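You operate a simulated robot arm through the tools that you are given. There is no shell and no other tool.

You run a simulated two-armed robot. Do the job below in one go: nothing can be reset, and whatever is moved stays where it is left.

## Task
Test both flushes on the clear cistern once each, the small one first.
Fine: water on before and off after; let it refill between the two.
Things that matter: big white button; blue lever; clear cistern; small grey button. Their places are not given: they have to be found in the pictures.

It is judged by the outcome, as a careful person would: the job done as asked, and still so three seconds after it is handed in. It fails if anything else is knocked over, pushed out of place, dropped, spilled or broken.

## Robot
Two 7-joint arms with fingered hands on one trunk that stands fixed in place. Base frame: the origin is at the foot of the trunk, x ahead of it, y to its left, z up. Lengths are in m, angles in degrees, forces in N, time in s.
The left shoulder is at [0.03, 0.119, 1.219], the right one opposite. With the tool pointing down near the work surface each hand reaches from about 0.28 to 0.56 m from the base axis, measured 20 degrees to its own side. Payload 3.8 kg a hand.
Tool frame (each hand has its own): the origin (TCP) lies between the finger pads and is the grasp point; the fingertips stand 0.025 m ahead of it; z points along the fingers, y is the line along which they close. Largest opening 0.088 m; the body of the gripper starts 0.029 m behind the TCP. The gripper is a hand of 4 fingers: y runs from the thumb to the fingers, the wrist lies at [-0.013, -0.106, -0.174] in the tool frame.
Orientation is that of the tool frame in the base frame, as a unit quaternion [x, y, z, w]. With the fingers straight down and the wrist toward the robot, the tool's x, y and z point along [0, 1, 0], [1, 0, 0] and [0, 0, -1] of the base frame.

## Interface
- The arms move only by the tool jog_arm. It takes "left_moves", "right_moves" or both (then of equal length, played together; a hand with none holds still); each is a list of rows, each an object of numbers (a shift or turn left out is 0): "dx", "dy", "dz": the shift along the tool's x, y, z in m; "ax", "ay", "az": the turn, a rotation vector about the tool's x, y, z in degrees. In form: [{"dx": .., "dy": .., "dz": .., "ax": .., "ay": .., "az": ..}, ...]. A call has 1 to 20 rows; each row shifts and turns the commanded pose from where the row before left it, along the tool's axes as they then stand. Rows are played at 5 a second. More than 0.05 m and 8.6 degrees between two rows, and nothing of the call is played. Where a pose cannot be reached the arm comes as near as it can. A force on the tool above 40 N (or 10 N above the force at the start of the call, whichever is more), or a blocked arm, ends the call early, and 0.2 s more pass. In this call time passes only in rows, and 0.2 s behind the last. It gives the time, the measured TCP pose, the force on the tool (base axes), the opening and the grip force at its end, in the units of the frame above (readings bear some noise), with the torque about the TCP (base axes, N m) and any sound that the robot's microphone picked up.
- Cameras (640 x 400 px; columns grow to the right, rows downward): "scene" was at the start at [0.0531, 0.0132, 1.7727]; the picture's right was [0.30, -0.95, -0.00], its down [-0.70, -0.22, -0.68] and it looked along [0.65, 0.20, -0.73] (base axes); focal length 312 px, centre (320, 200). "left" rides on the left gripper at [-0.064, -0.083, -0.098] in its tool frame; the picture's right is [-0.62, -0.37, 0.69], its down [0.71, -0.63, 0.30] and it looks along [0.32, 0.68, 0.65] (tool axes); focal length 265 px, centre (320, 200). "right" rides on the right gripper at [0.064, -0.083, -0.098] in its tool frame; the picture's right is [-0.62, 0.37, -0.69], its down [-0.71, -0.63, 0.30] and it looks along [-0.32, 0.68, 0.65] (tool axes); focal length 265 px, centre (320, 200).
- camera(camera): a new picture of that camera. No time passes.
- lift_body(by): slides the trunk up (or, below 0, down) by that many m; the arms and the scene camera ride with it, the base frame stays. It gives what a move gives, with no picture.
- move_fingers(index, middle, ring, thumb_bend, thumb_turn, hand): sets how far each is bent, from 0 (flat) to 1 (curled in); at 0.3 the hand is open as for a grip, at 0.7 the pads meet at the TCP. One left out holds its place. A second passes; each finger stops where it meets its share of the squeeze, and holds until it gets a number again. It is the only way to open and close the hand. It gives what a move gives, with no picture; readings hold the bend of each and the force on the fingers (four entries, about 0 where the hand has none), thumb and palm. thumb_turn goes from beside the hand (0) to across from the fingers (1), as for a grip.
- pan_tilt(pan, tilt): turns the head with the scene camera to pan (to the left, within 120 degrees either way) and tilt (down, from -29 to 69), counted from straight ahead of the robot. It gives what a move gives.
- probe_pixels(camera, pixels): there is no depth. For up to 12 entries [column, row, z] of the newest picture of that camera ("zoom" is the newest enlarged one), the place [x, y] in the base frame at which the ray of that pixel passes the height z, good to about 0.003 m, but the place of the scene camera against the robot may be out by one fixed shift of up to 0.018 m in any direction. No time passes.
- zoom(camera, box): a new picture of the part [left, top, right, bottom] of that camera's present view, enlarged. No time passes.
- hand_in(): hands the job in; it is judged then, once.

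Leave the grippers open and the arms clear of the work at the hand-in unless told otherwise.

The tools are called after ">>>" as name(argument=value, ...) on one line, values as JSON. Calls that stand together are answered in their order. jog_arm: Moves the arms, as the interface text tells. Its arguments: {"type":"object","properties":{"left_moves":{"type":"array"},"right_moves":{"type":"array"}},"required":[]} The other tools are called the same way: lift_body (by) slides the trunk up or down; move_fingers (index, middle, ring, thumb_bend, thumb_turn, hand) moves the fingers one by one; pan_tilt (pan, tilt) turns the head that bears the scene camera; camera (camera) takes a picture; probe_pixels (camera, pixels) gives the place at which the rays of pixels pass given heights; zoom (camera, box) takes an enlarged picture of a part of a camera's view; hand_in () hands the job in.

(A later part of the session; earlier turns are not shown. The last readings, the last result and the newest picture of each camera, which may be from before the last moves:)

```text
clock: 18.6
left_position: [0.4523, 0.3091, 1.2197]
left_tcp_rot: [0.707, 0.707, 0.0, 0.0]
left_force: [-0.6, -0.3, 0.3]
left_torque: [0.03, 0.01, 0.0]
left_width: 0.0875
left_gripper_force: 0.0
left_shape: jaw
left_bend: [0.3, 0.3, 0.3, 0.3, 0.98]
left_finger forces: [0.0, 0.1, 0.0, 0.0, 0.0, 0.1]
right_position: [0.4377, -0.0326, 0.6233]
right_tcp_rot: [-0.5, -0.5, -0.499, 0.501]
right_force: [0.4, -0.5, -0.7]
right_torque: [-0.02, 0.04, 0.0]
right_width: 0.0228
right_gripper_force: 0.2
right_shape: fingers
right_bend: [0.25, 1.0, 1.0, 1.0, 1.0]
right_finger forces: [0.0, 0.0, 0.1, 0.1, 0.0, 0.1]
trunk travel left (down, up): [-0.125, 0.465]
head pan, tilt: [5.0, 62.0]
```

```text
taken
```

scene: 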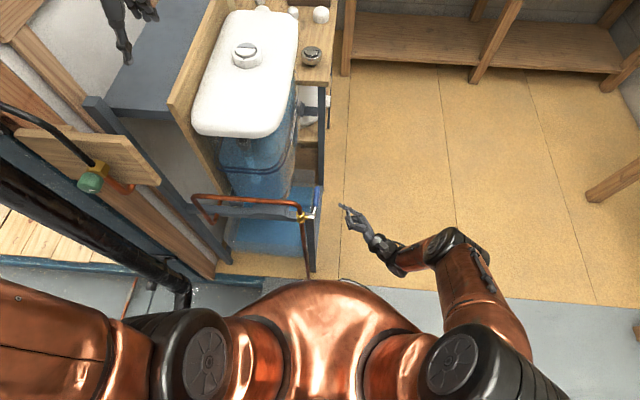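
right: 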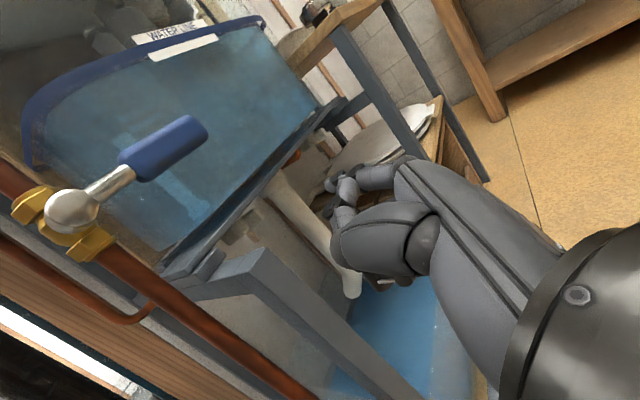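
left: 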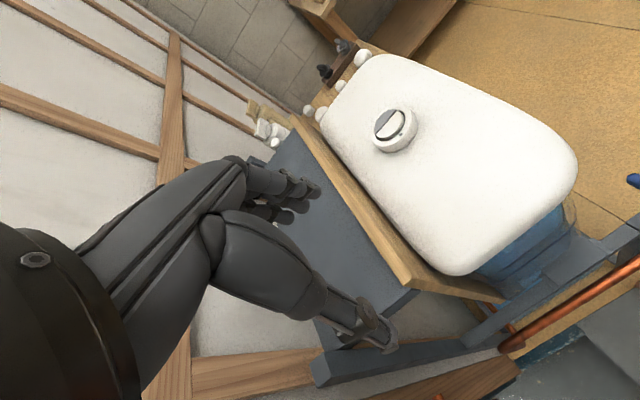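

The right index is now at about z = 0.64 beside the lever, and the lever underside is at about z = 0.711 with the post top at about 0.62. I'll raise it slightly to z≈0.685 and slide left under the lever, in small steps.

>>> jog_arm(right_moves=[{"dx": 0.02, "dy": -0.003}, {"dx": 0.018, "dy": -0.002}, {"dz": 0.02}, {"dz": 0.02}, {"dz": 0.015}])

>>> camera(camera="right")

>>> zoom(camera="scene", box=[280, 170, 408, 250])

>>> zoom(camera="right", box=[180, 80, 420, 230])

```text
clock: 19.8
left_position: [0.4521, 0.3073, 1.2204]
left_tcp_rot: [0.707, 0.707, 0.0, 0.0]
left_force: [0.4, -0.8, -0.2]
left_torque: [0.01, -0.02, 0.0]
left_width: 0.0876
left_gripper_force: 0.0
left_shape: jaw
left_bend: [0.3, 0.3, 0.3, 0.3, 0.98]
left_finger forces: [0.0, 0.0, 0.1, 0.1, 0.0, 0.0]
right_position: [0.4319, 0.0203, 0.6623]
right_tcp_rot: [-0.5, -0.5, -0.5, 0.5]
right_force: [-0.5, 0.2, -0.9]
right_torque: [-0.01, -0.01, 0.01]
right_width: 0.0228
right_gripper_force: 0.1
right_shape: fingers
right_bend: [0.25, 1.0, 1.0, 1.0, 1.0]
right_finger forces: [0.0, 0.0, 0.0, 0.0, 0.0, 0.1]
trunk travel left (down, up): [-0.125, 0.465]
head pan, tilt: [5.0, 62.0]
```

```text
taken
```

right: 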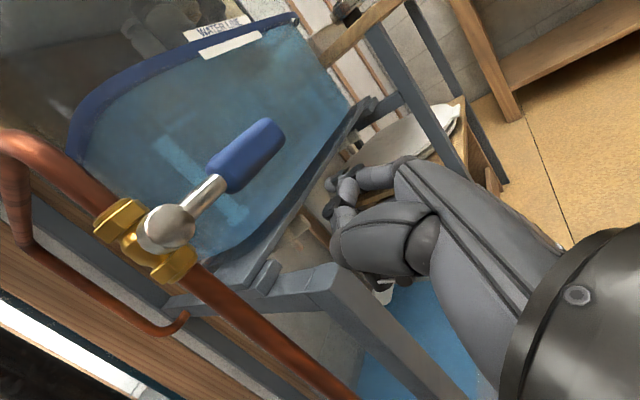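

```text
5.00 times, centred on (344, 210) of scene
```

zoom: 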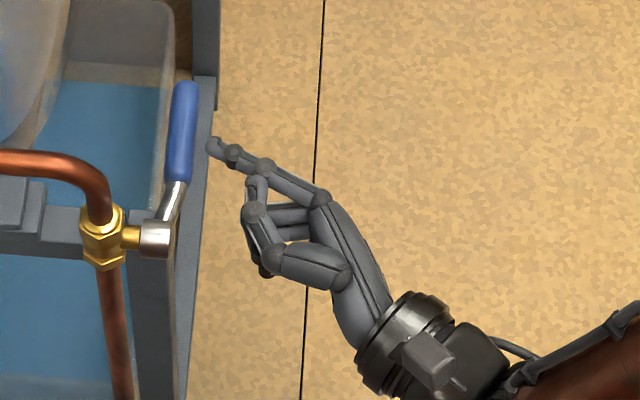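

```text
2.67 times, centred on (300, 155) of right
```

zoom: 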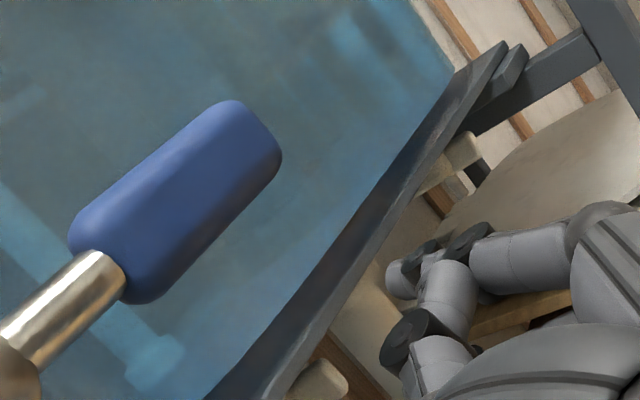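

The fingertip is about 20 zoom pixels (≈13 mm) short of the lever's outer edge, and lower than it. I'll slide in 28 mm more so the finger lies under the grip.

>>> jog_arm(right_moves=[{"dz": 0.01}, {"dz": 0.01}, {"dz": 0.008}])

>>> zoom(camera="scene", box=[280, 170, 408, 250])

>>> zoom(camera="right", box=[180, 80, 420, 230])

```text
clock: 20.6
left_position: [0.4515, 0.3086, 1.2198]
left_tcp_rot: [0.707, 0.707, -0.001, 0.0]
left_force: [-0.8, -0.4, 0.3]
left_torque: [0.02, -0.02, 0.01]
left_width: 0.0875
left_gripper_force: 0.1
left_shape: jaw
left_bend: [0.3, 0.3, 0.3, 0.3, 0.98]
left_finger forces: [0.0, 0.0, 0.0, 0.0, 0.0, 0.0]
right_position: [0.433, 0.0493, 0.6612]
right_tcp_rot: [0.5, 0.5, 0.5, -0.5]
right_force: [0.1, 0.4, 0.3]
right_torque: [0.02, 0.0, 0.03]
right_width: 0.023
right_gripper_force: 0.0
right_shape: fingers
right_bend: [0.25, 1.0, 1.0, 1.0, 1.0]
right_finger forces: [0.0, 0.1, 0.0, 0.0, 0.0, 0.1]
trunk travel left (down, up): [-0.125, 0.465]
head pan, tilt: [5.0, 62.0]
```

```text
5.00 times, centred on (344, 210) of scene
```

zoom: 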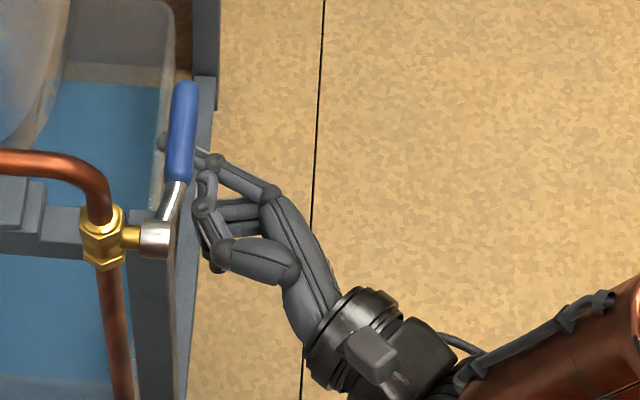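

```text
2.67 times, centred on (300, 155) of right
```

zoom: 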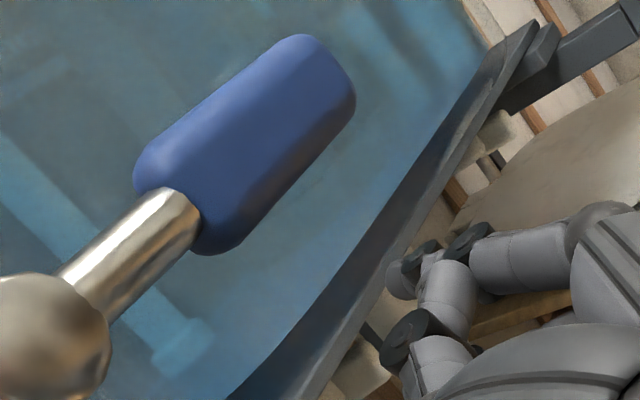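

The index now lies under the blue grip, with its tip just showing past the far edge at zoom (163,143). I'll lift gently in small steps and watch the force.

>>> jog_arm(right_moves=[{"dx": 0.005}, {"dx": 0.005}, {"dx": 0.005}, {"dx": 0.005}, {"dx": 0.005}])

>>> zoom(camera="right", box=[100, 60, 420, 260])

```text
clock: 21.8
left_position: [0.4521, 0.3079, 1.2203]
left_tcp_rot: [0.707, 0.707, 0.0, 0.0]
left_force: [0.3, -0.4, 0.2]
left_torque: [0.01, 0.03, -0.03]
left_width: 0.0878
left_gripper_force: 0.0
left_shape: jaw
left_bend: [0.3, 0.3, 0.3, 0.3, 0.98]
left_finger forces: [0.0, 0.1, 0.0, 0.1, 0.0, 0.0]
right_position: [0.4322, 0.0505, 0.6864]
right_tcp_rot: [0.5, 0.5, 0.5, -0.5]
right_force: [0.5, 0.3, 0.7]
right_torque: [-0.01, 0.01, 0.0]
right_width: 0.0228
right_gripper_force: 0.0
right_shape: fingers
right_bend: [0.25, 1.0, 1.0, 1.0, 1.0]
right_finger forces: [0.1, 0.0, 0.0, 0.1, 0.1, 0.0]
trunk travel left (down, up): [-0.125, 0.465]
head pan, tilt: [5.0, 62.0]
```

```text
2.00 times, centred on (260, 160) of right
```

zoom: 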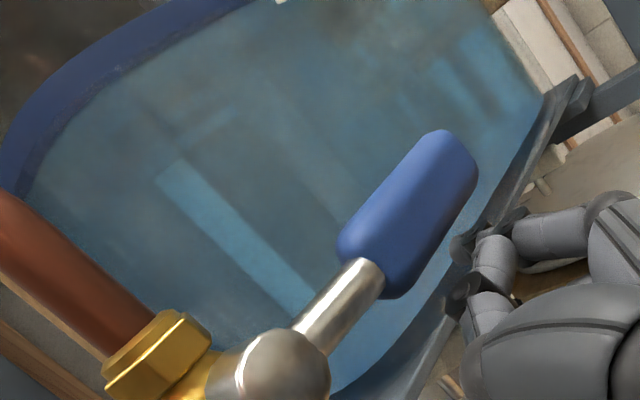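

There's no contact yet: the force is near zero and a small gap is visible. I'll keep lifting.

>>> jog_arm(right_moves=[{"dx": 0.004}, {"dx": 0.004}, {"dx": 0.004}, {"dx": 0.004}])

>>> zoom(camera="right", box=[100, 60, 420, 260])

```text
clock: 22.8
left_position: [0.4519, 0.3091, 1.2201]
left_tcp_rot: [0.707, 0.708, -0.001, -0.001]
left_force: [0.4, 0.3, 0.2]
left_torque: [0.02, 0.0, 0.01]
left_width: 0.0876
left_gripper_force: 0.0
left_shape: jaw
left_bend: [0.3, 0.3, 0.3, 0.3, 0.98]
left_finger forces: [0.0, 0.0, 0.0, 0.0, 0.0, 0.1]
right_position: [0.432, 0.0515, 0.701]
right_tcp_rot: [-0.5, -0.5, -0.5, 0.501]
right_force: [1.0, -1.7, -1.5]
right_torque: [0.02, 0.0, -0.01]
right_width: 0.023
right_gripper_force: 1.1
right_shape: fingers
right_bend: [0.25, 1.0, 1.0, 1.0, 1.0]
right_finger forces: [0.1, 0.0, 0.1, 0.1, 2.5, 0.0]
trunk travel left (down, up): [-0.125, 0.465]
head pan, tilt: [5.0, 62.0]
```

```text
2.00 times, centred on (260, 160) of right
```

zoom: 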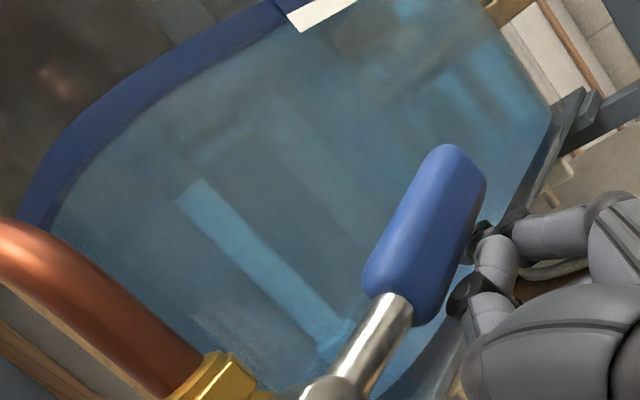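

There's light contact: the thumb reads 2.5 N, and the lever looks as if it has started to tilt up. I'll keep following the arc with small steps, up and slightly back toward the hub.

>>> jog_arm(right_moves=[{"dx": 0.004}, {"dx": 0.004}, {"dx": 0.004}])

>>> camera(camera="right")

>>> zoom(camera="scene", box=[280, 170, 408, 250])

```text
clock: 23.6
left_position: [0.4519, 0.3085, 1.2198]
left_tcp_rot: [0.707, 0.707, -0.001, 0.0]
left_force: [-0.8, 0.4, 0.7]
left_torque: [-0.03, 0.0, -0.02]
left_width: 0.0878
left_gripper_force: 0.0
left_shape: jaw
left_bend: [0.3, 0.3, 0.3, 0.3, 0.98]
left_finger forces: [0.1, 0.0, 0.0, 0.1, 0.0, 0.0]
right_position: [0.4345, 0.0482, 0.7149]
right_tcp_rot: [0.5, 0.5, 0.501, -0.499]
right_force: [-0.3, -2.2, -0.4]
right_torque: [0.06, 0.0, -0.07]
right_width: 0.023
right_gripper_force: 1.8
right_shape: fingers
right_bend: [0.25, 1.0, 1.0, 1.0, 1.0]
right_finger forces: [0.1, 0.0, 0.0, 0.0, 3.1, 0.0]
trunk travel left (down, up): [-0.125, 0.465]
head pan, tilt: [5.0, 62.0]
```

```text
taken
```

right: 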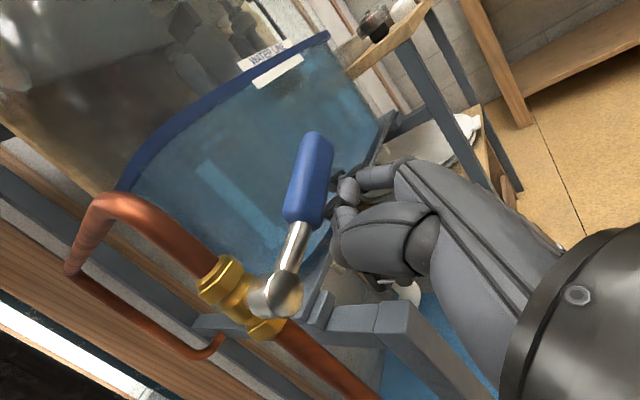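

```text
5.00 times, centred on (344, 210) of scene
```

zoom: 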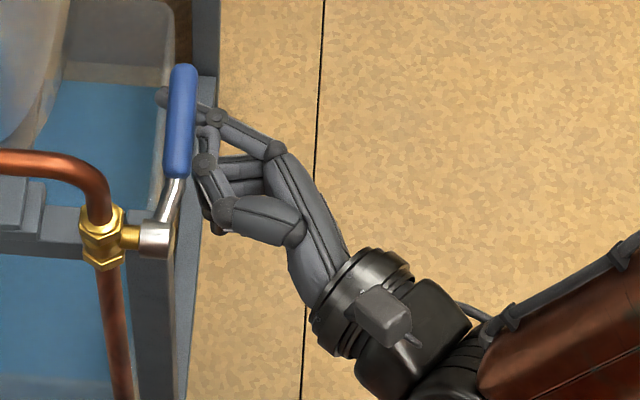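

The lever is turning up, now roughly 27° above level, with little resistance, so up is the free direction. I'll back off 4 mm sideways to take the thumb's side load off and follow the arc toward vertical.

>>> jog_arm(right_moves=[{"dz": -0.004}, {"dx": 0.007, "dy": -0.003}, {"dx": 0.007, "dy": -0.004}, {"dx": 0.008, "dy": -0.004}, {"dx": 0.007, "dy": -0.004}])

>>> camera(camera="right")

>>> zoom(camera="scene", box=[280, 170, 408, 250])

```text
clock: 24.8
left_position: [0.4531, 0.308, 1.22]
left_tcp_rot: [0.707, 0.707, 0.0, 0.0]
left_force: [-0.1, 0.5, 0.6]
left_torque: [0.0, 0.01, -0.01]
left_width: 0.0875
left_gripper_force: 0.0
left_shape: jaw
left_bend: [0.3, 0.3, 0.3, 0.3, 0.98]
left_finger forces: [0.0, 0.0, 0.1, 0.0, 0.0, 0.0]
right_position: [0.4173, 0.0452, 0.7434]
right_tcp_rot: [0.501, 0.5, 0.5, -0.5]
right_force: [0.5, -0.4, -0.5]
right_torque: [0.02, 0.04, -0.05]
right_width: 0.0231
right_gripper_force: 0.8
right_shape: fingers
right_bend: [0.24, 1.0, 1.0, 1.0, 1.0]
right_finger forces: [1.1, 0.0, 0.1, 0.0, 0.0, 0.1]
trunk travel left (down, up): [-0.125, 0.465]
head pan, tilt: [5.0, 62.0]
```

```text
taken
```

right: 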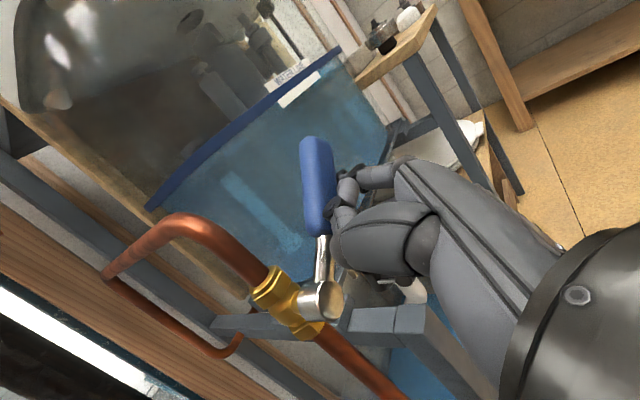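

```text
5.00 times, centred on (344, 210) of scene
```

zoom: 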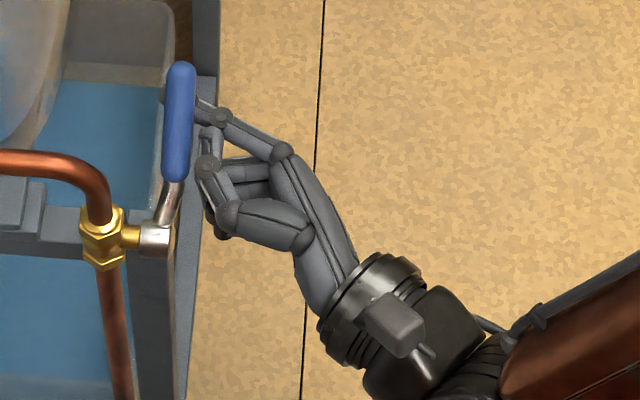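

The index carries just 1 N and the lever is at roughly 45–50°. I'll continue along the arc, up and back.

>>> jog_arm(right_moves=[{"dx": 0.006, "dy": -0.005}, {"dx": 0.005, "dy": -0.006}, {"dx": 0.005, "dy": -0.006}, {"dx": 0.004, "dy": -0.006}, {"dx": 0.003, "dy": -0.006}])

>>> camera(camera="right")

>>> zoom(camera="scene", box=[280, 170, 408, 250])

```text
clock: 25.9
left_position: [0.4514, 0.3081, 1.22]
left_tcp_rot: [0.707, 0.707, 0.0, 0.0]
left_force: [-0.1, -0.2, 0.1]
left_torque: [-0.01, 0.0, 0.03]
left_width: 0.0878
left_gripper_force: 0.0
left_shape: jaw
left_bend: [0.3, 0.3, 0.3, 0.3, 0.98]
left_finger forces: [0.1, 0.1, 0.0, 0.1, 0.1, 0.0]
right_position: [0.3894, 0.0454, 0.7659]
right_tcp_rot: [-0.499, -0.5, -0.5, 0.501]
right_force: [0.1, -0.3, 0.7]
right_torque: [-0.03, 0.0, -0.01]
right_width: 0.0234
right_gripper_force: 0.9
right_shape: fingers
right_bend: [0.24, 1.0, 1.0, 1.0, 1.0]
right_finger forces: [1.0, 0.1, 0.0, 0.0, 0.0, 0.0]
trunk travel left (down, up): [-0.125, 0.465]
head pan, tilt: [5.0, 62.0]
```

```text
taken
```

right: 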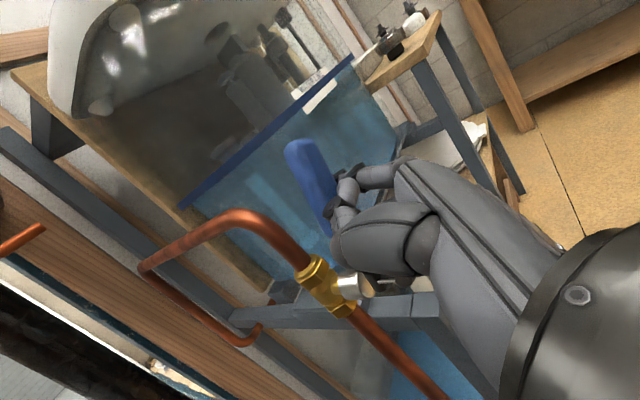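

```text
5.00 times, centred on (344, 210) of scene
```

zoom: 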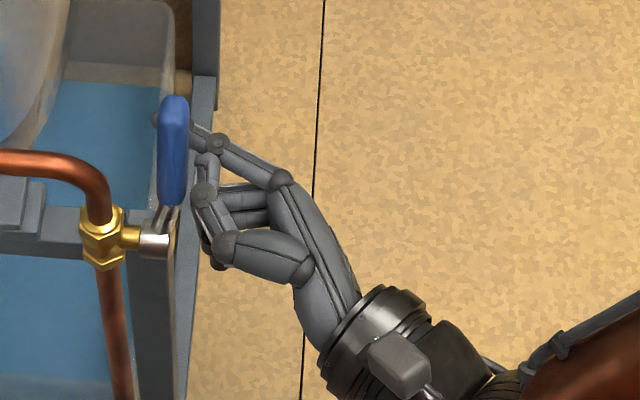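

The lever is now around 70°. I'll continue back toward the robot until it stands parallel with the pipe.

>>> jog_arm(right_moves=[{"dx": 0.003, "dy": -0.006}, {"dx": 0.003, "dy": -0.006}, {"dx": 0.002, "dy": -0.006}, {"dx": 0.001, "dy": -0.005}])

>>> camera(camera="right")

>>> zoom(camera="scene", box=[280, 170, 408, 250])

```text
clock: 26.9
left_position: [0.4524, 0.3084, 1.2197]
left_tcp_rot: [0.707, 0.708, 0.0, 0.0]
left_force: [-0.3, -0.2, 0.4]
left_torque: [0.02, 0.02, 0.03]
left_width: 0.0875
left_gripper_force: 0.1
left_shape: jaw
left_bend: [0.3, 0.3, 0.3, 0.3, 0.98]
left_finger forces: [0.0, 0.0, 0.0, 0.0, 0.0, 0.0]
right_position: [0.3661, 0.0464, 0.7733]
right_tcp_rot: [0.501, 0.5, 0.5, -0.5]
right_force: [4.3, -0.4, 0.1]
right_torque: [-0.03, 0.02, -0.06]
right_width: 0.0242
right_gripper_force: 1.6
right_shape: fingers
right_bend: [0.23, 1.0, 1.0, 1.0, 1.0]
right_finger forces: [3.8, 0.0, 0.0, 0.0, 0.1, 0.0]
trunk travel left (down, up): [-0.125, 0.465]
head pan, tilt: [5.0, 62.0]
```

```text
taken
```

right: 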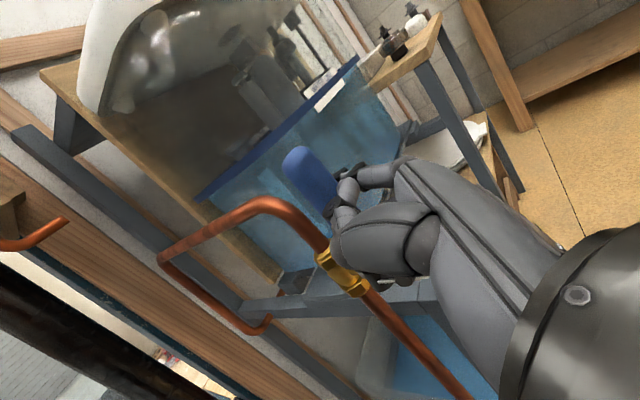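

```text
5.00 times, centred on (344, 210) of scene
```

zoom: 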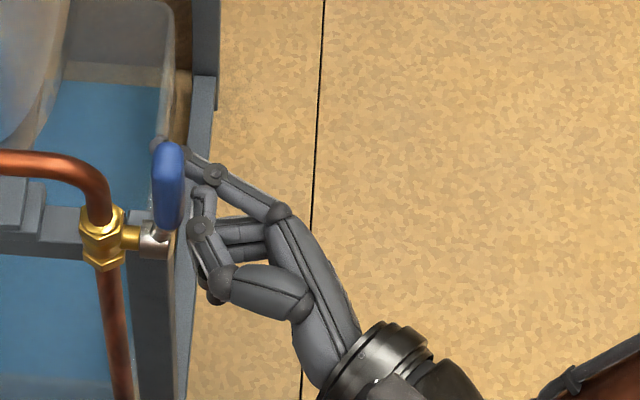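

The index now reads 3.8 N and the lever looks almost vertical, so it may be reaching its stop. I'll push a few more millimetres and watch the force.

>>> jog_arm(right_moves=[{"dy": -0.003}, {"dy": -0.003}])

>>> zoom(camera="scene", box=[280, 170, 408, 250])

>>> zoom(camera="right", box=[160, 100, 480, 300])

```text
clock: 27.6
left_position: [0.4528, 0.309, 1.2197]
left_tcp_rot: [0.707, 0.707, 0.0, -0.001]
left_force: [0.0, -1.3, 0.5]
left_torque: [-0.01, -0.02, -0.02]
left_width: 0.0877
left_gripper_force: 0.0
left_shape: jaw
left_bend: [0.3, 0.3, 0.3, 0.3, 0.98]
left_finger forces: [0.0, 0.0, 0.0, 0.0, 0.1, 0.1]
right_position: [0.3603, 0.0459, 0.7742]
right_tcp_rot: [0.501, 0.499, 0.5, -0.5]
right_force: [11.8, 1.5, 0.0]
right_torque: [0.0, 0.06, 0.03]
right_width: 0.0255
right_gripper_force: 4.4
right_shape: fingers
right_bend: [0.2, 1.0, 1.0, 1.0, 1.0]
right_finger forces: [8.8, 0.1, 0.1, 0.1, 0.1, 0.0]
trunk travel left (down, up): [-0.125, 0.465]
head pan, tilt: [5.0, 62.0]
```

```text
5.00 times, centred on (344, 210) of scene
```

zoom: 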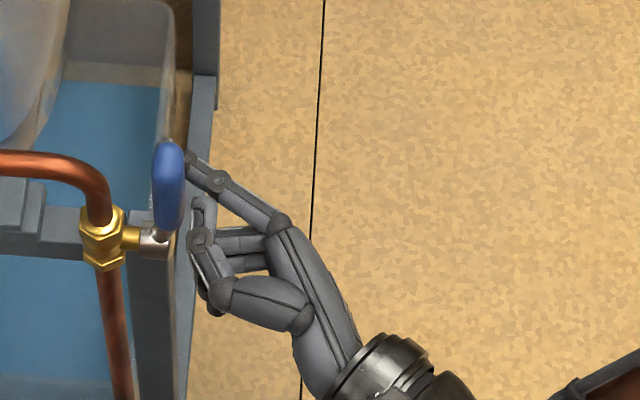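

```text
2.00 times, centred on (320, 200) of right
```

zoom: 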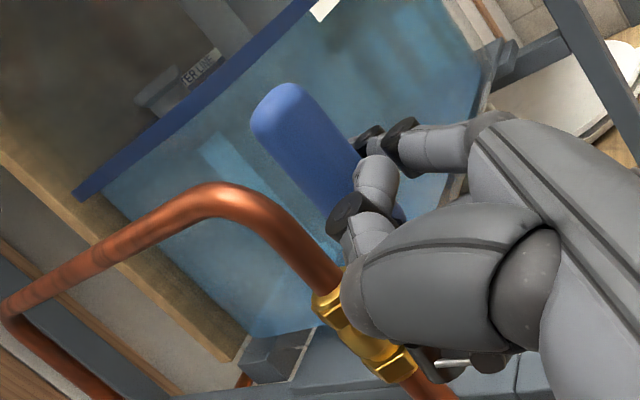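

The force rose to 11.8 N with no more motion, so the lever is at its stop, upright and parallel with the pipe: the water is on. I'll release it and withdraw the hand to the right.

>>> jog_arm(right_moves=[{"dy": 0.006}, {"dy": 0.006}, {"dy": 0.006}, {"dz": -0.02}, {"dz": -0.03}, {"dz": -0.04}, {"dz": -0.04}])

>>> camera(camera="scene")

>>> camera(camera="right")

```text
clock: 29.1
left_position: [0.452, 0.3085, 1.2201]
left_tcp_rot: [0.707, 0.707, 0.0, 0.0]
left_force: [0.7, -0.2, 0.9]
left_torque: [-0.02, 0.0, 0.0]
left_width: 0.0874
left_gripper_force: 0.0
left_shape: jaw
left_bend: [0.3, 0.3, 0.3, 0.3, 0.98]
left_finger forces: [0.0, 0.1, 0.0, 0.0, 0.0, 0.1]
right_position: [0.3783, -0.0853, 0.7756]
right_tcp_rot: [-0.5, -0.499, -0.5, 0.501]
right_force: [-0.2, -0.2, -0.5]
right_torque: [0.0, -0.02, -0.01]
right_width: 0.0228
right_gripper_force: 0.1
right_shape: fingers
right_bend: [0.25, 1.0, 1.0, 1.0, 1.0]
right_finger forces: [0.0, 0.0, 0.0, 0.1, 0.1, 0.0]
trunk travel left (down, up): [-0.125, 0.465]
head pan, tilt: [5.0, 62.0]
```

```text
taken
```

scene: 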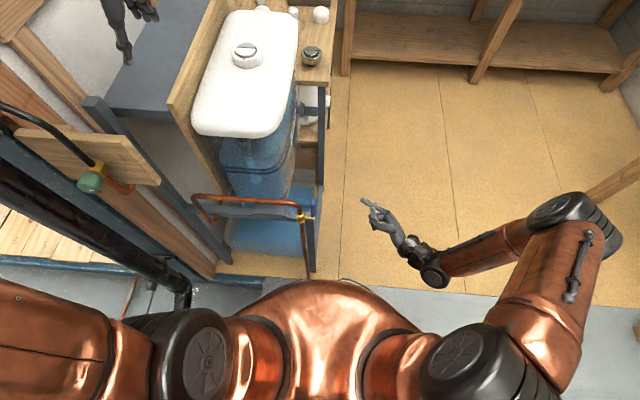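

```text
taken
```

right: 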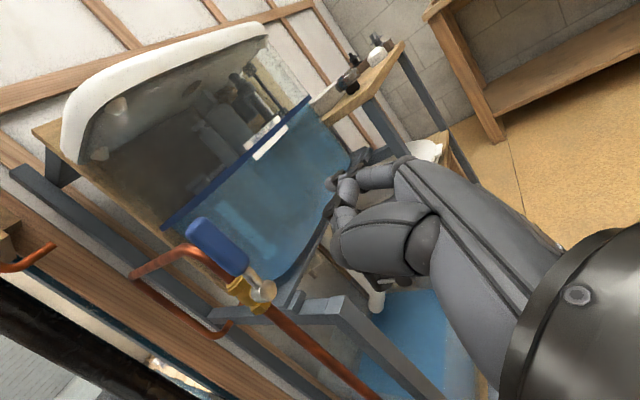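

The lever stands upright along the pipe. I'll zoom the right camera on the water level and valve for a baseline, and look at the button with the left camera.

>>> zoom(camera="right", box=[60, 30, 380, 230])

>>> zoom(camera="right", box=[160, 190, 320, 290])

>>> zoom(camera="left", box=[340, 80, 460, 180])

>>> probe_pixels(camera="left", pixels=[[394, 129, 1.03], [394, 129, 1.02], [394, 129, 1.04]])

```text
2.00 times, centred on (220, 130) of right
```

zoom: 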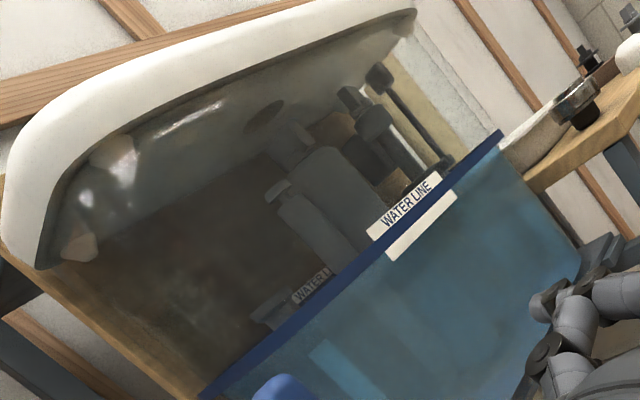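

```text
4.00 times, centred on (240, 240) of right
```

zoom: 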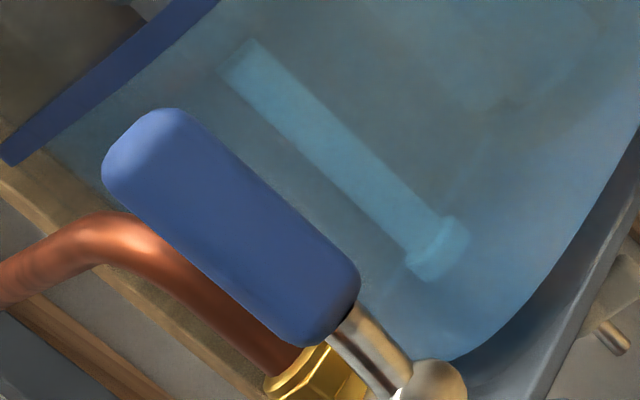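

```text
4.00 times, centred on (400, 130) of left
```

zoom: 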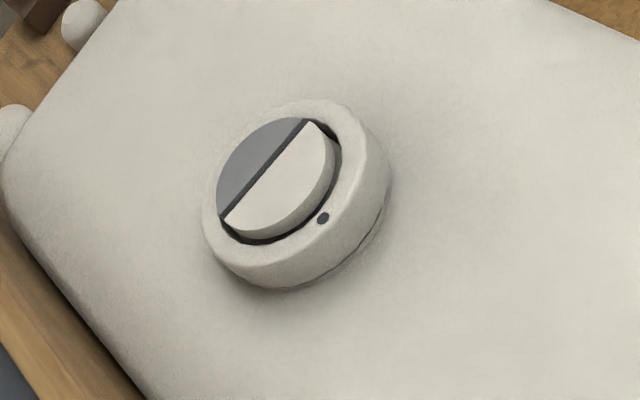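

```text
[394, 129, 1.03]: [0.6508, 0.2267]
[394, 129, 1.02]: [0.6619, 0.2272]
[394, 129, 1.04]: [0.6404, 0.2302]
```

Triangulating the slit between the two halves from two left-camera positions gives about (0.666, 0.228, 1.036). Grey is on the far (+x) half and white on the near half, with a button diameter of about 47 mm. I'll shape the left hand into a pointing index and raise the trunk 0.15 m so the left arm can reach comfortably.

>>> move_fingers(hand="left", index=0.35, middle=1, ring=1, thumb_bend=1, thumb_turn=1)

>>> lift_body(by=0.15)

>>> pan_tilt(pan=20, tilt=45)

>>> camera(camera="left")

>>> camera(camera="scene")

>>> camera(camera="right")

```text
clock: 30.1
left_position: [0.4516, 0.3083, 1.2207]
left_tcp_rot: [0.707, 0.707, 0.0, 0.0]
left_force: [1.2, 0.6, -0.5]
left_torque: [0.0, 0.0, 0.0]
left_width: 0.0179
left_gripper_force: 0.1
left_shape: fingers
left_bend: [0.34, 1.0, 1.0, 0.97, 1.0]
left_finger forces: [0.0, 0.1, 0.0, 0.0, 0.1, 0.0]
right_position: [0.3792, -0.0856, 0.7747]
right_tcp_rot: [0.501, 0.5, 0.5, -0.499]
right_force: [0.4, -0.3, -0.8]
right_torque: [0.01, 0.0, 0.0]
right_width: 0.023
right_gripper_force: 0.1
right_shape: fingers
right_bend: [0.25, 1.0, 1.0, 1.0, 1.0]
right_finger forces: [0.1, 0.1, 0.0, 0.1, 0.0, 0.0]
trunk travel left (down, up): [-0.125, 0.465]
head pan, tilt: [5.0, 62.0]
```

```text
clock: 31.9
left_position: [0.4511, 0.309, 1.3701]
left_tcp_rot: [0.708, 0.707, 0.001, 0.0]
left_force: [0.4, -0.8, 0.9]
left_torque: [-0.01, -0.02, 0.0]
left_width: 0.0181
left_gripper_force: 0.0
left_shape: fingers
left_bend: [0.33, 1.0, 1.0, 0.97, 1.0]
left_finger forces: [0.1, 0.0, 0.1, 0.1, 0.1, 0.0]
right_position: [0.3785, -0.0857, 0.9241]
right_tcp_rot: [-0.499, -0.5, -0.5, 0.501]
right_force: [0.1, -0.5, -0.4]
right_torque: [-0.02, -0.01, 0.0]
right_width: 0.0232
right_gripper_force: 0.1
right_shape: fingers
right_bend: [0.25, 1.0, 1.0, 1.0, 1.0]
right_finger forces: [0.0, 0.1, 0.0, 0.0, 0.1, 0.0]
trunk travel left (down, up): [-0.275, 0.315]
head pan, tilt: [5.0, 62.0]
```

```text
clock: 32.7
left_position: [0.4516, 0.3091, 1.3697]
left_tcp_rot: [0.707, 0.707, 0.0, 0.0]
left_force: [-0.2, -0.2, 0.0]
left_torque: [0.01, 0.0, -0.03]
left_width: 0.0179
left_gripper_force: 0.0
left_shape: fingers
left_bend: [0.33, 1.0, 1.0, 0.97, 1.0]
left_finger forces: [0.0, 0.1, 0.0, 0.1, 0.0, 0.1]
right_position: [0.3775, -0.0848, 0.9243]
right_tcp_rot: [-0.5, -0.5, -0.5, 0.5]
right_force: [0.1, 0.7, 1.2]
right_torque: [-0.01, -0.04, 0.03]
right_width: 0.0232
right_gripper_force: 0.0
right_shape: fingers
right_bend: [0.25, 1.0, 1.0, 1.0, 1.0]
right_finger forces: [0.1, 0.0, 0.0, 0.0, 0.0, 0.1]
trunk travel left (down, up): [-0.275, 0.315]
head pan, tilt: [20.0, 45.0]
```

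```text
taken
```

left: 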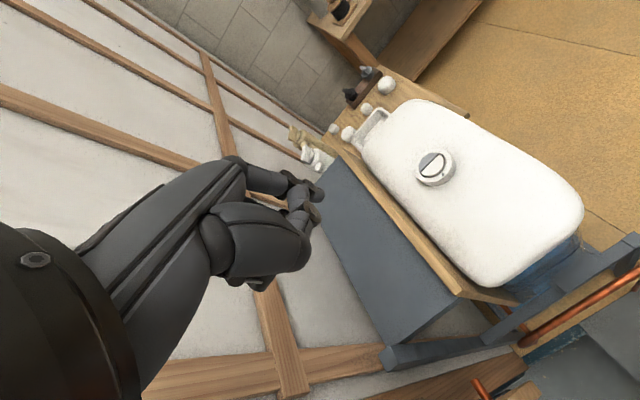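

```text
taken
```

scene: 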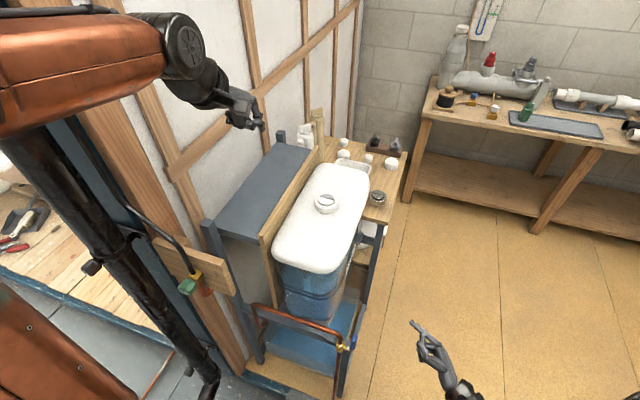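

```text
taken
```

right: 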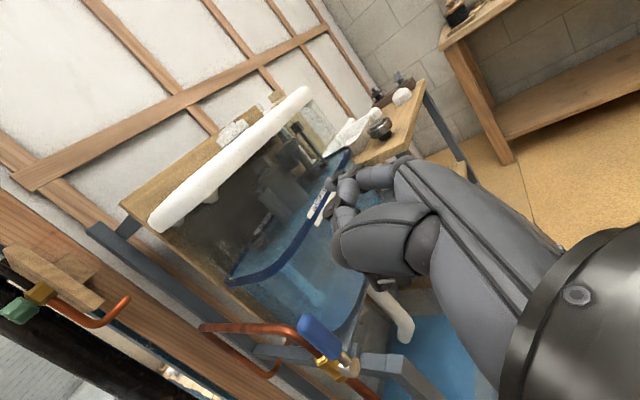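

The lever remains upright and the left hand is now at z = 1.37. I'll zoom in on the left fingertip to work out where it lies.

>>> zoom(camera="left", box=[220, 140, 380, 240])

>>> zoom(camera="scene", box=[160, 60, 320, 160])

>>> probe_pixels(camera="left", pixels=[[432, 163, 1.036], [426, 157, 1.036], [438, 158, 1.036]])

```text
4.00 times, centred on (300, 190) of left
```

zoom: 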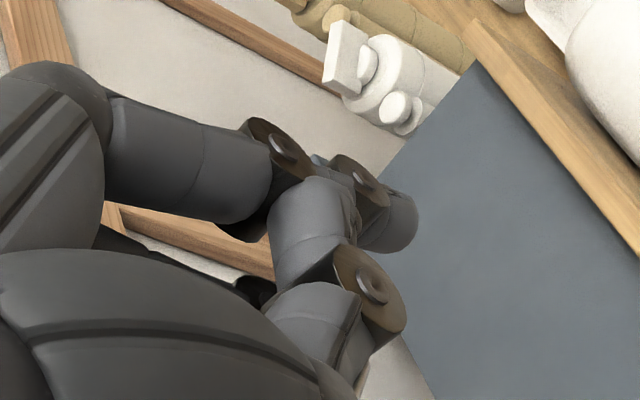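

```text
4.00 times, centred on (240, 110) of scene
```

zoom: 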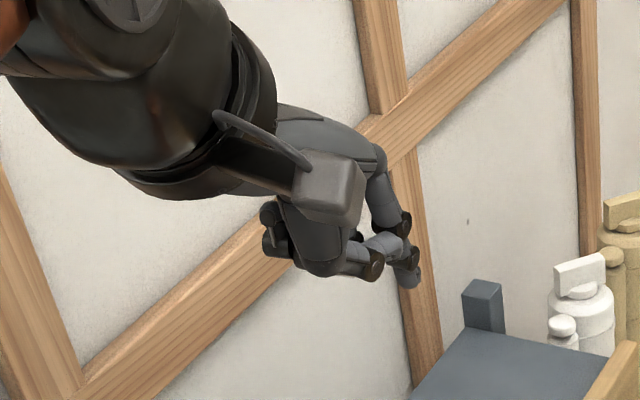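

```text
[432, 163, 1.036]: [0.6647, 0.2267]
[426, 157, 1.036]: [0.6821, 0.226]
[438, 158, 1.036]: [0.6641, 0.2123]
```

The left index tip sits at left-camera pixel (321,197). To get its depth I'll intersect with the scene view, where the tip is at about (261,131), and calibrate the scene shift using the button slit.

>>> zoom(camera="scene", box=[294, 180, 358, 220])

>>> zoom(camera="left", box=[400, 140, 464, 180])

>>> probe_pixels(camera="scene", pixels=[[261.25, 131.25, 1.34], [261.25, 131.25, 1.35], [261.25, 131.25, 1.36], [261.25, 131.25, 1.37]])

```text
10.00 times, centred on (326, 200) of scene
```

zoom: 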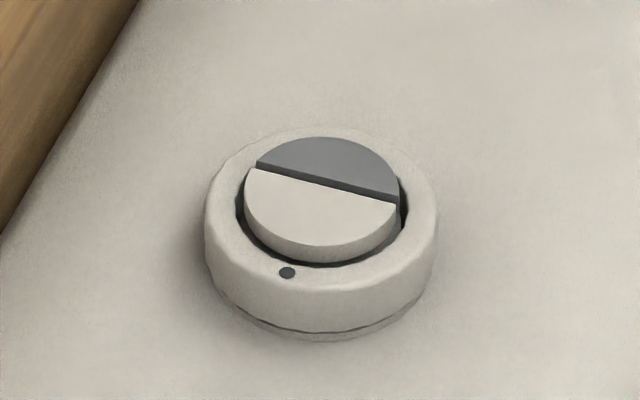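

```text
10.00 times, centred on (432, 160) of left
```

zoom: 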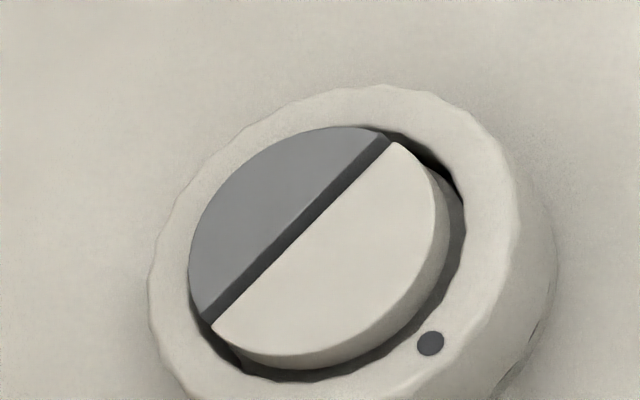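

```text
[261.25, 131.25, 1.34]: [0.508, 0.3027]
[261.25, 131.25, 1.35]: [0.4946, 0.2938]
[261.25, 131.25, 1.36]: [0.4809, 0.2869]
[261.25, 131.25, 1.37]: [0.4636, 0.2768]
```

>>> probe_pixels(camera="left", pixels=[[429.8, 163.0, 1.03], [429.8, 163.0, 1.04], [420.7, 172.2, 1.036], [439, 153.8, 1.036], [427.5, 160.5, 1.036], [434.5, 165.5, 1.036], [419, 167.5, 1.036], [443.5, 165, 1.036]])

>>> probe_pixels(camera="scene", pixels=[[326.8, 198.35, 1.03], [326.8, 198.35, 1.04], [319.8, 196.7, 1.036], [333.8, 200, 1.036], [326.5, 195.5, 1.036], [325.5, 201, 1.036]])

```text
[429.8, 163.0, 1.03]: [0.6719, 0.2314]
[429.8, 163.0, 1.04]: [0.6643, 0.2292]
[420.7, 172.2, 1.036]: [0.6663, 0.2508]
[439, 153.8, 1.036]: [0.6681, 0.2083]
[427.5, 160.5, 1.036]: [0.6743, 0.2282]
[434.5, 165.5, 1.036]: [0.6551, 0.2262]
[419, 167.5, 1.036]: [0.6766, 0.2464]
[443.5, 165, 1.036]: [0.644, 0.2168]
```

```text
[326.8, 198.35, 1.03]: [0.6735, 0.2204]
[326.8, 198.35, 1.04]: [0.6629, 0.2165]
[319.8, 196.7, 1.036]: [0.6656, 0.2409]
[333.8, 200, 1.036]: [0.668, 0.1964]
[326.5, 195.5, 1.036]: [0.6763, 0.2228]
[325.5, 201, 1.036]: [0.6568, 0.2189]
```

The two views agree:
- Slit middle at about (0.667, 0.229), z≈1.036.
- Grey centre at about (0.676, 0.229).
- White centre at about (0.656, 0.227).
- Left index tip at about [-0.011, 0.034, 0.015] in its tool frame.

I'll bring the left index above the grey half, staying about 8 cm high for now.

>>> jog_arm(left_moves=[{"dx": -0.0115, "dy": 0.032, "dz": 0.02}, {"dx": -0.0115, "dy": 0.032, "dz": 0.02}, {"dx": -0.0115, "dy": 0.032, "dz": 0.02}, {"dx": -0.0115, "dy": 0.032, "dz": 0.02}, {"dx": -0.0115, "dy": 0.032, "dz": 0.02}, {"dx": -0.0115, "dy": 0.031, "dz": 0.02}, {"dz": 0.04}, {"dz": 0.04}, {"dz": 0.03}])

>>> camera(camera="scene")

>>> camera(camera="left")

```text
clock: 34.7
left_position: [0.6462, 0.241, 1.1383]
left_tcp_rot: [0.708, 0.707, 0.0, 0.0]
left_force: [-0.4, 0.1, 0.4]
left_torque: [-0.03, 0.0, 0.0]
left_width: 0.018
left_gripper_force: 0.0
left_shape: fingers
left_bend: [0.33, 1.0, 1.0, 0.97, 1.0]
left_finger forces: [0.0, 0.0, 0.0, 0.0, 0.0, 0.0]
right_position: [0.3787, -0.0862, 0.9238]
right_tcp_rot: [0.5, 0.5, 0.5, -0.5]
right_force: [0.0, 0.4, -0.7]
right_torque: [-0.02, 0.0, -0.01]
right_width: 0.0233
right_gripper_force: 0.1
right_shape: fingers
right_bend: [0.25, 1.0, 1.0, 1.0, 1.0]
right_finger forces: [0.1, 0.1, 0.1, 0.1, 0.1, 0.0]
trunk travel left (down, up): [-0.275, 0.315]
head pan, tilt: [20.0, 45.0]
```

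```text
taken
```

scene: 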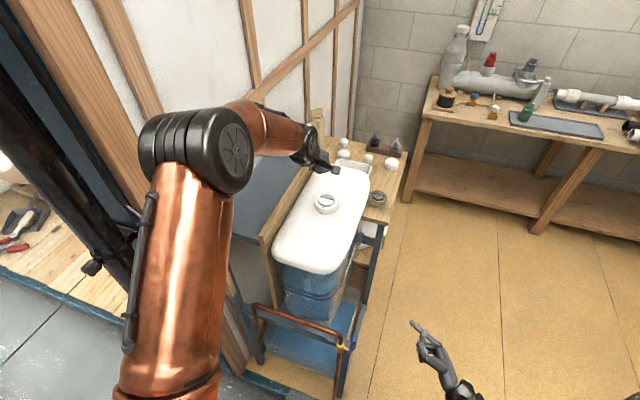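

```text
taken
```

left: 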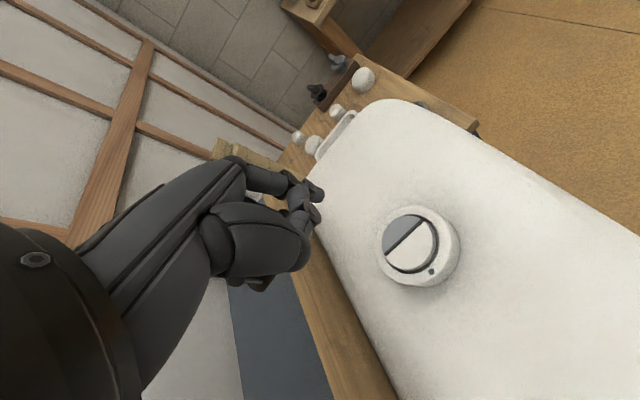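

The reach is fine: TCP at (0.646, 0.241, 1.138) with the tool pointing straight down. I'll zoom in on the tip and button from both cameras to refine the alignment.

>>> zoom(camera="left", box=[270, 150, 470, 290])

>>> zoom(camera="scene", box=[280, 140, 376, 220])

>>> probe_pixels(camera="left", pixels=[[404, 234, 1.03], [404, 234, 1.04], [420, 248, 1.036]])

```text
2.86 times, centred on (370, 220) of left
```

zoom: 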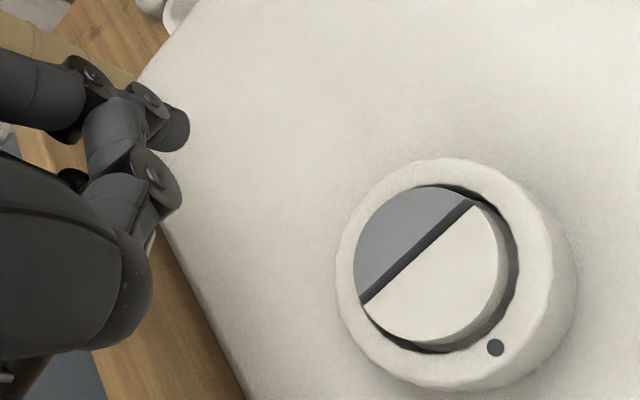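

```text
5.00 times, centred on (328, 180) of scene
```

zoom: 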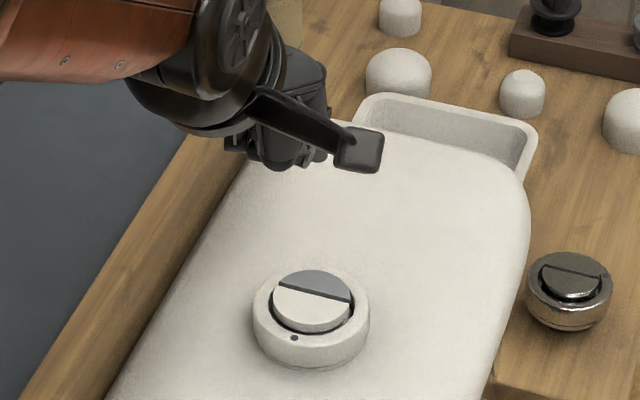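

```text
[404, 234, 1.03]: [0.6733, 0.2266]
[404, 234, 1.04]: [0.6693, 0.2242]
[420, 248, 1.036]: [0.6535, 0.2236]
```

The grey half is clear in the left view at about (400,232). I'll come down 6 cm and shift 3 mm back, leaving a gap of about 2.5 cm, and look again.

>>> jog_arm(left_moves=[{"dy": -0.003, "dz": 0.02}, {"dz": 0.02}, {"dz": 0.02}])

>>> camera(camera="left")

>>> zoom(camera="left", box=[270, 150, 430, 290])

>>> zoom(camera="scene", box=[290, 150, 370, 220])

```text
clock: 35.5
left_position: [0.6415, 0.2387, 1.0811]
left_tcp_rot: [0.707, 0.707, -0.001, 0.0]
left_force: [0.7, -0.8, 0.3]
left_torque: [0.0, 0.02, 0.03]
left_width: 0.0181
left_gripper_force: 0.1
left_shape: fingers
left_bend: [0.33, 1.0, 1.0, 0.97, 1.0]
left_finger forces: [0.0, 0.1, 0.0, 0.0, 0.0, 0.1]
right_position: [0.3785, -0.0853, 0.9244]
right_tcp_rot: [-0.5, -0.499, -0.5, 0.501]
right_force: [0.0, -0.3, -0.5]
right_torque: [0.03, -0.02, 0.0]
right_width: 0.0228
right_gripper_force: 0.0
right_shape: fingers
right_bend: [0.25, 1.0, 1.0, 1.0, 1.0]
right_finger forces: [0.0, 0.0, 0.0, 0.1, 0.0, 0.1]
trunk travel left (down, up): [-0.275, 0.315]
head pan, tilt: [20.0, 45.0]
```

```text
taken
```

left: 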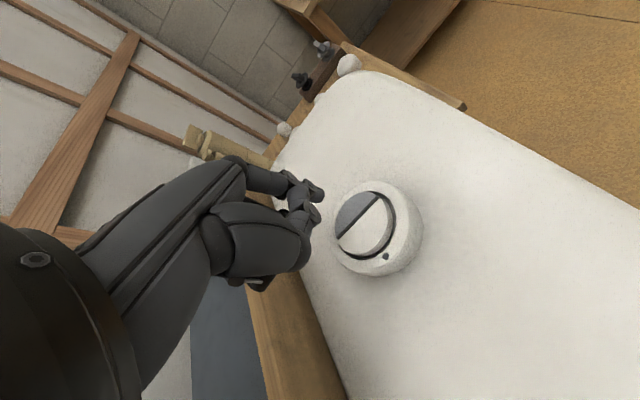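

```text
2.86 times, centred on (350, 220) of left
```

zoom: 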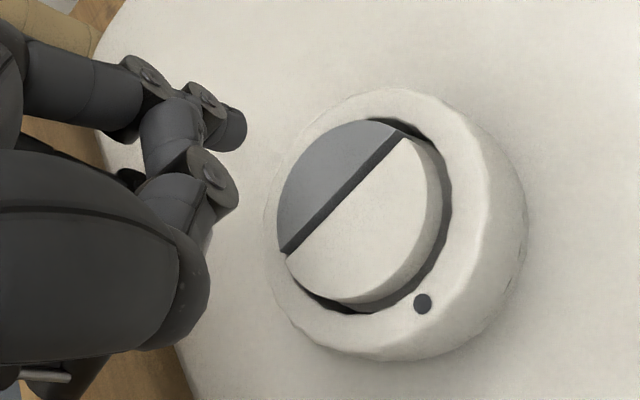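

```text
5.71 times, centred on (330, 185) of scene
```

zoom: 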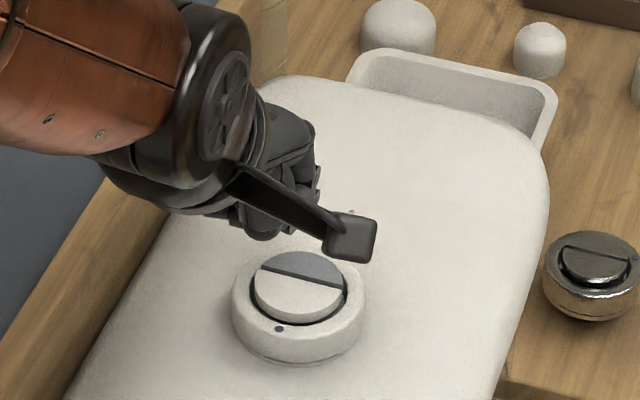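

From the left view the tip (px 318,196) should be over (0.676, 0.228). The depth is the weak point, so I'll check it sideways with the right camera.

>>> camera(camera="right")

>>> zoom(camera="right", box=[160, 60, 320, 160])

>>> zoom(camera="right", box=[190, 70, 270, 120])

```text
taken
```

right: 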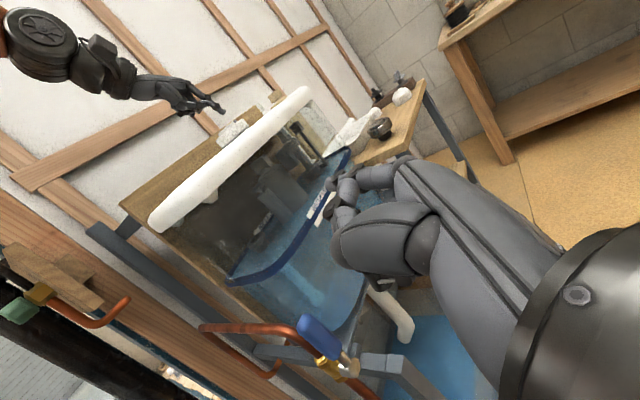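

```text
4.00 times, centred on (240, 110) of right
```

zoom: 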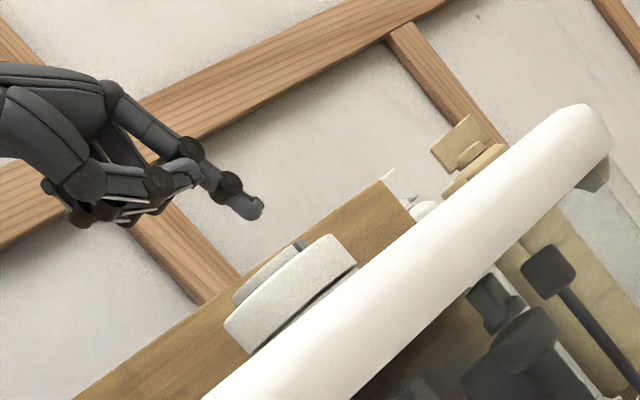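

```text
8.00 times, centred on (230, 95) of right
```

zoom: 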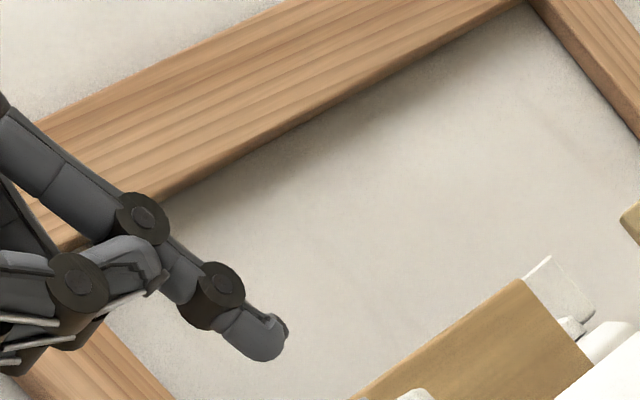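

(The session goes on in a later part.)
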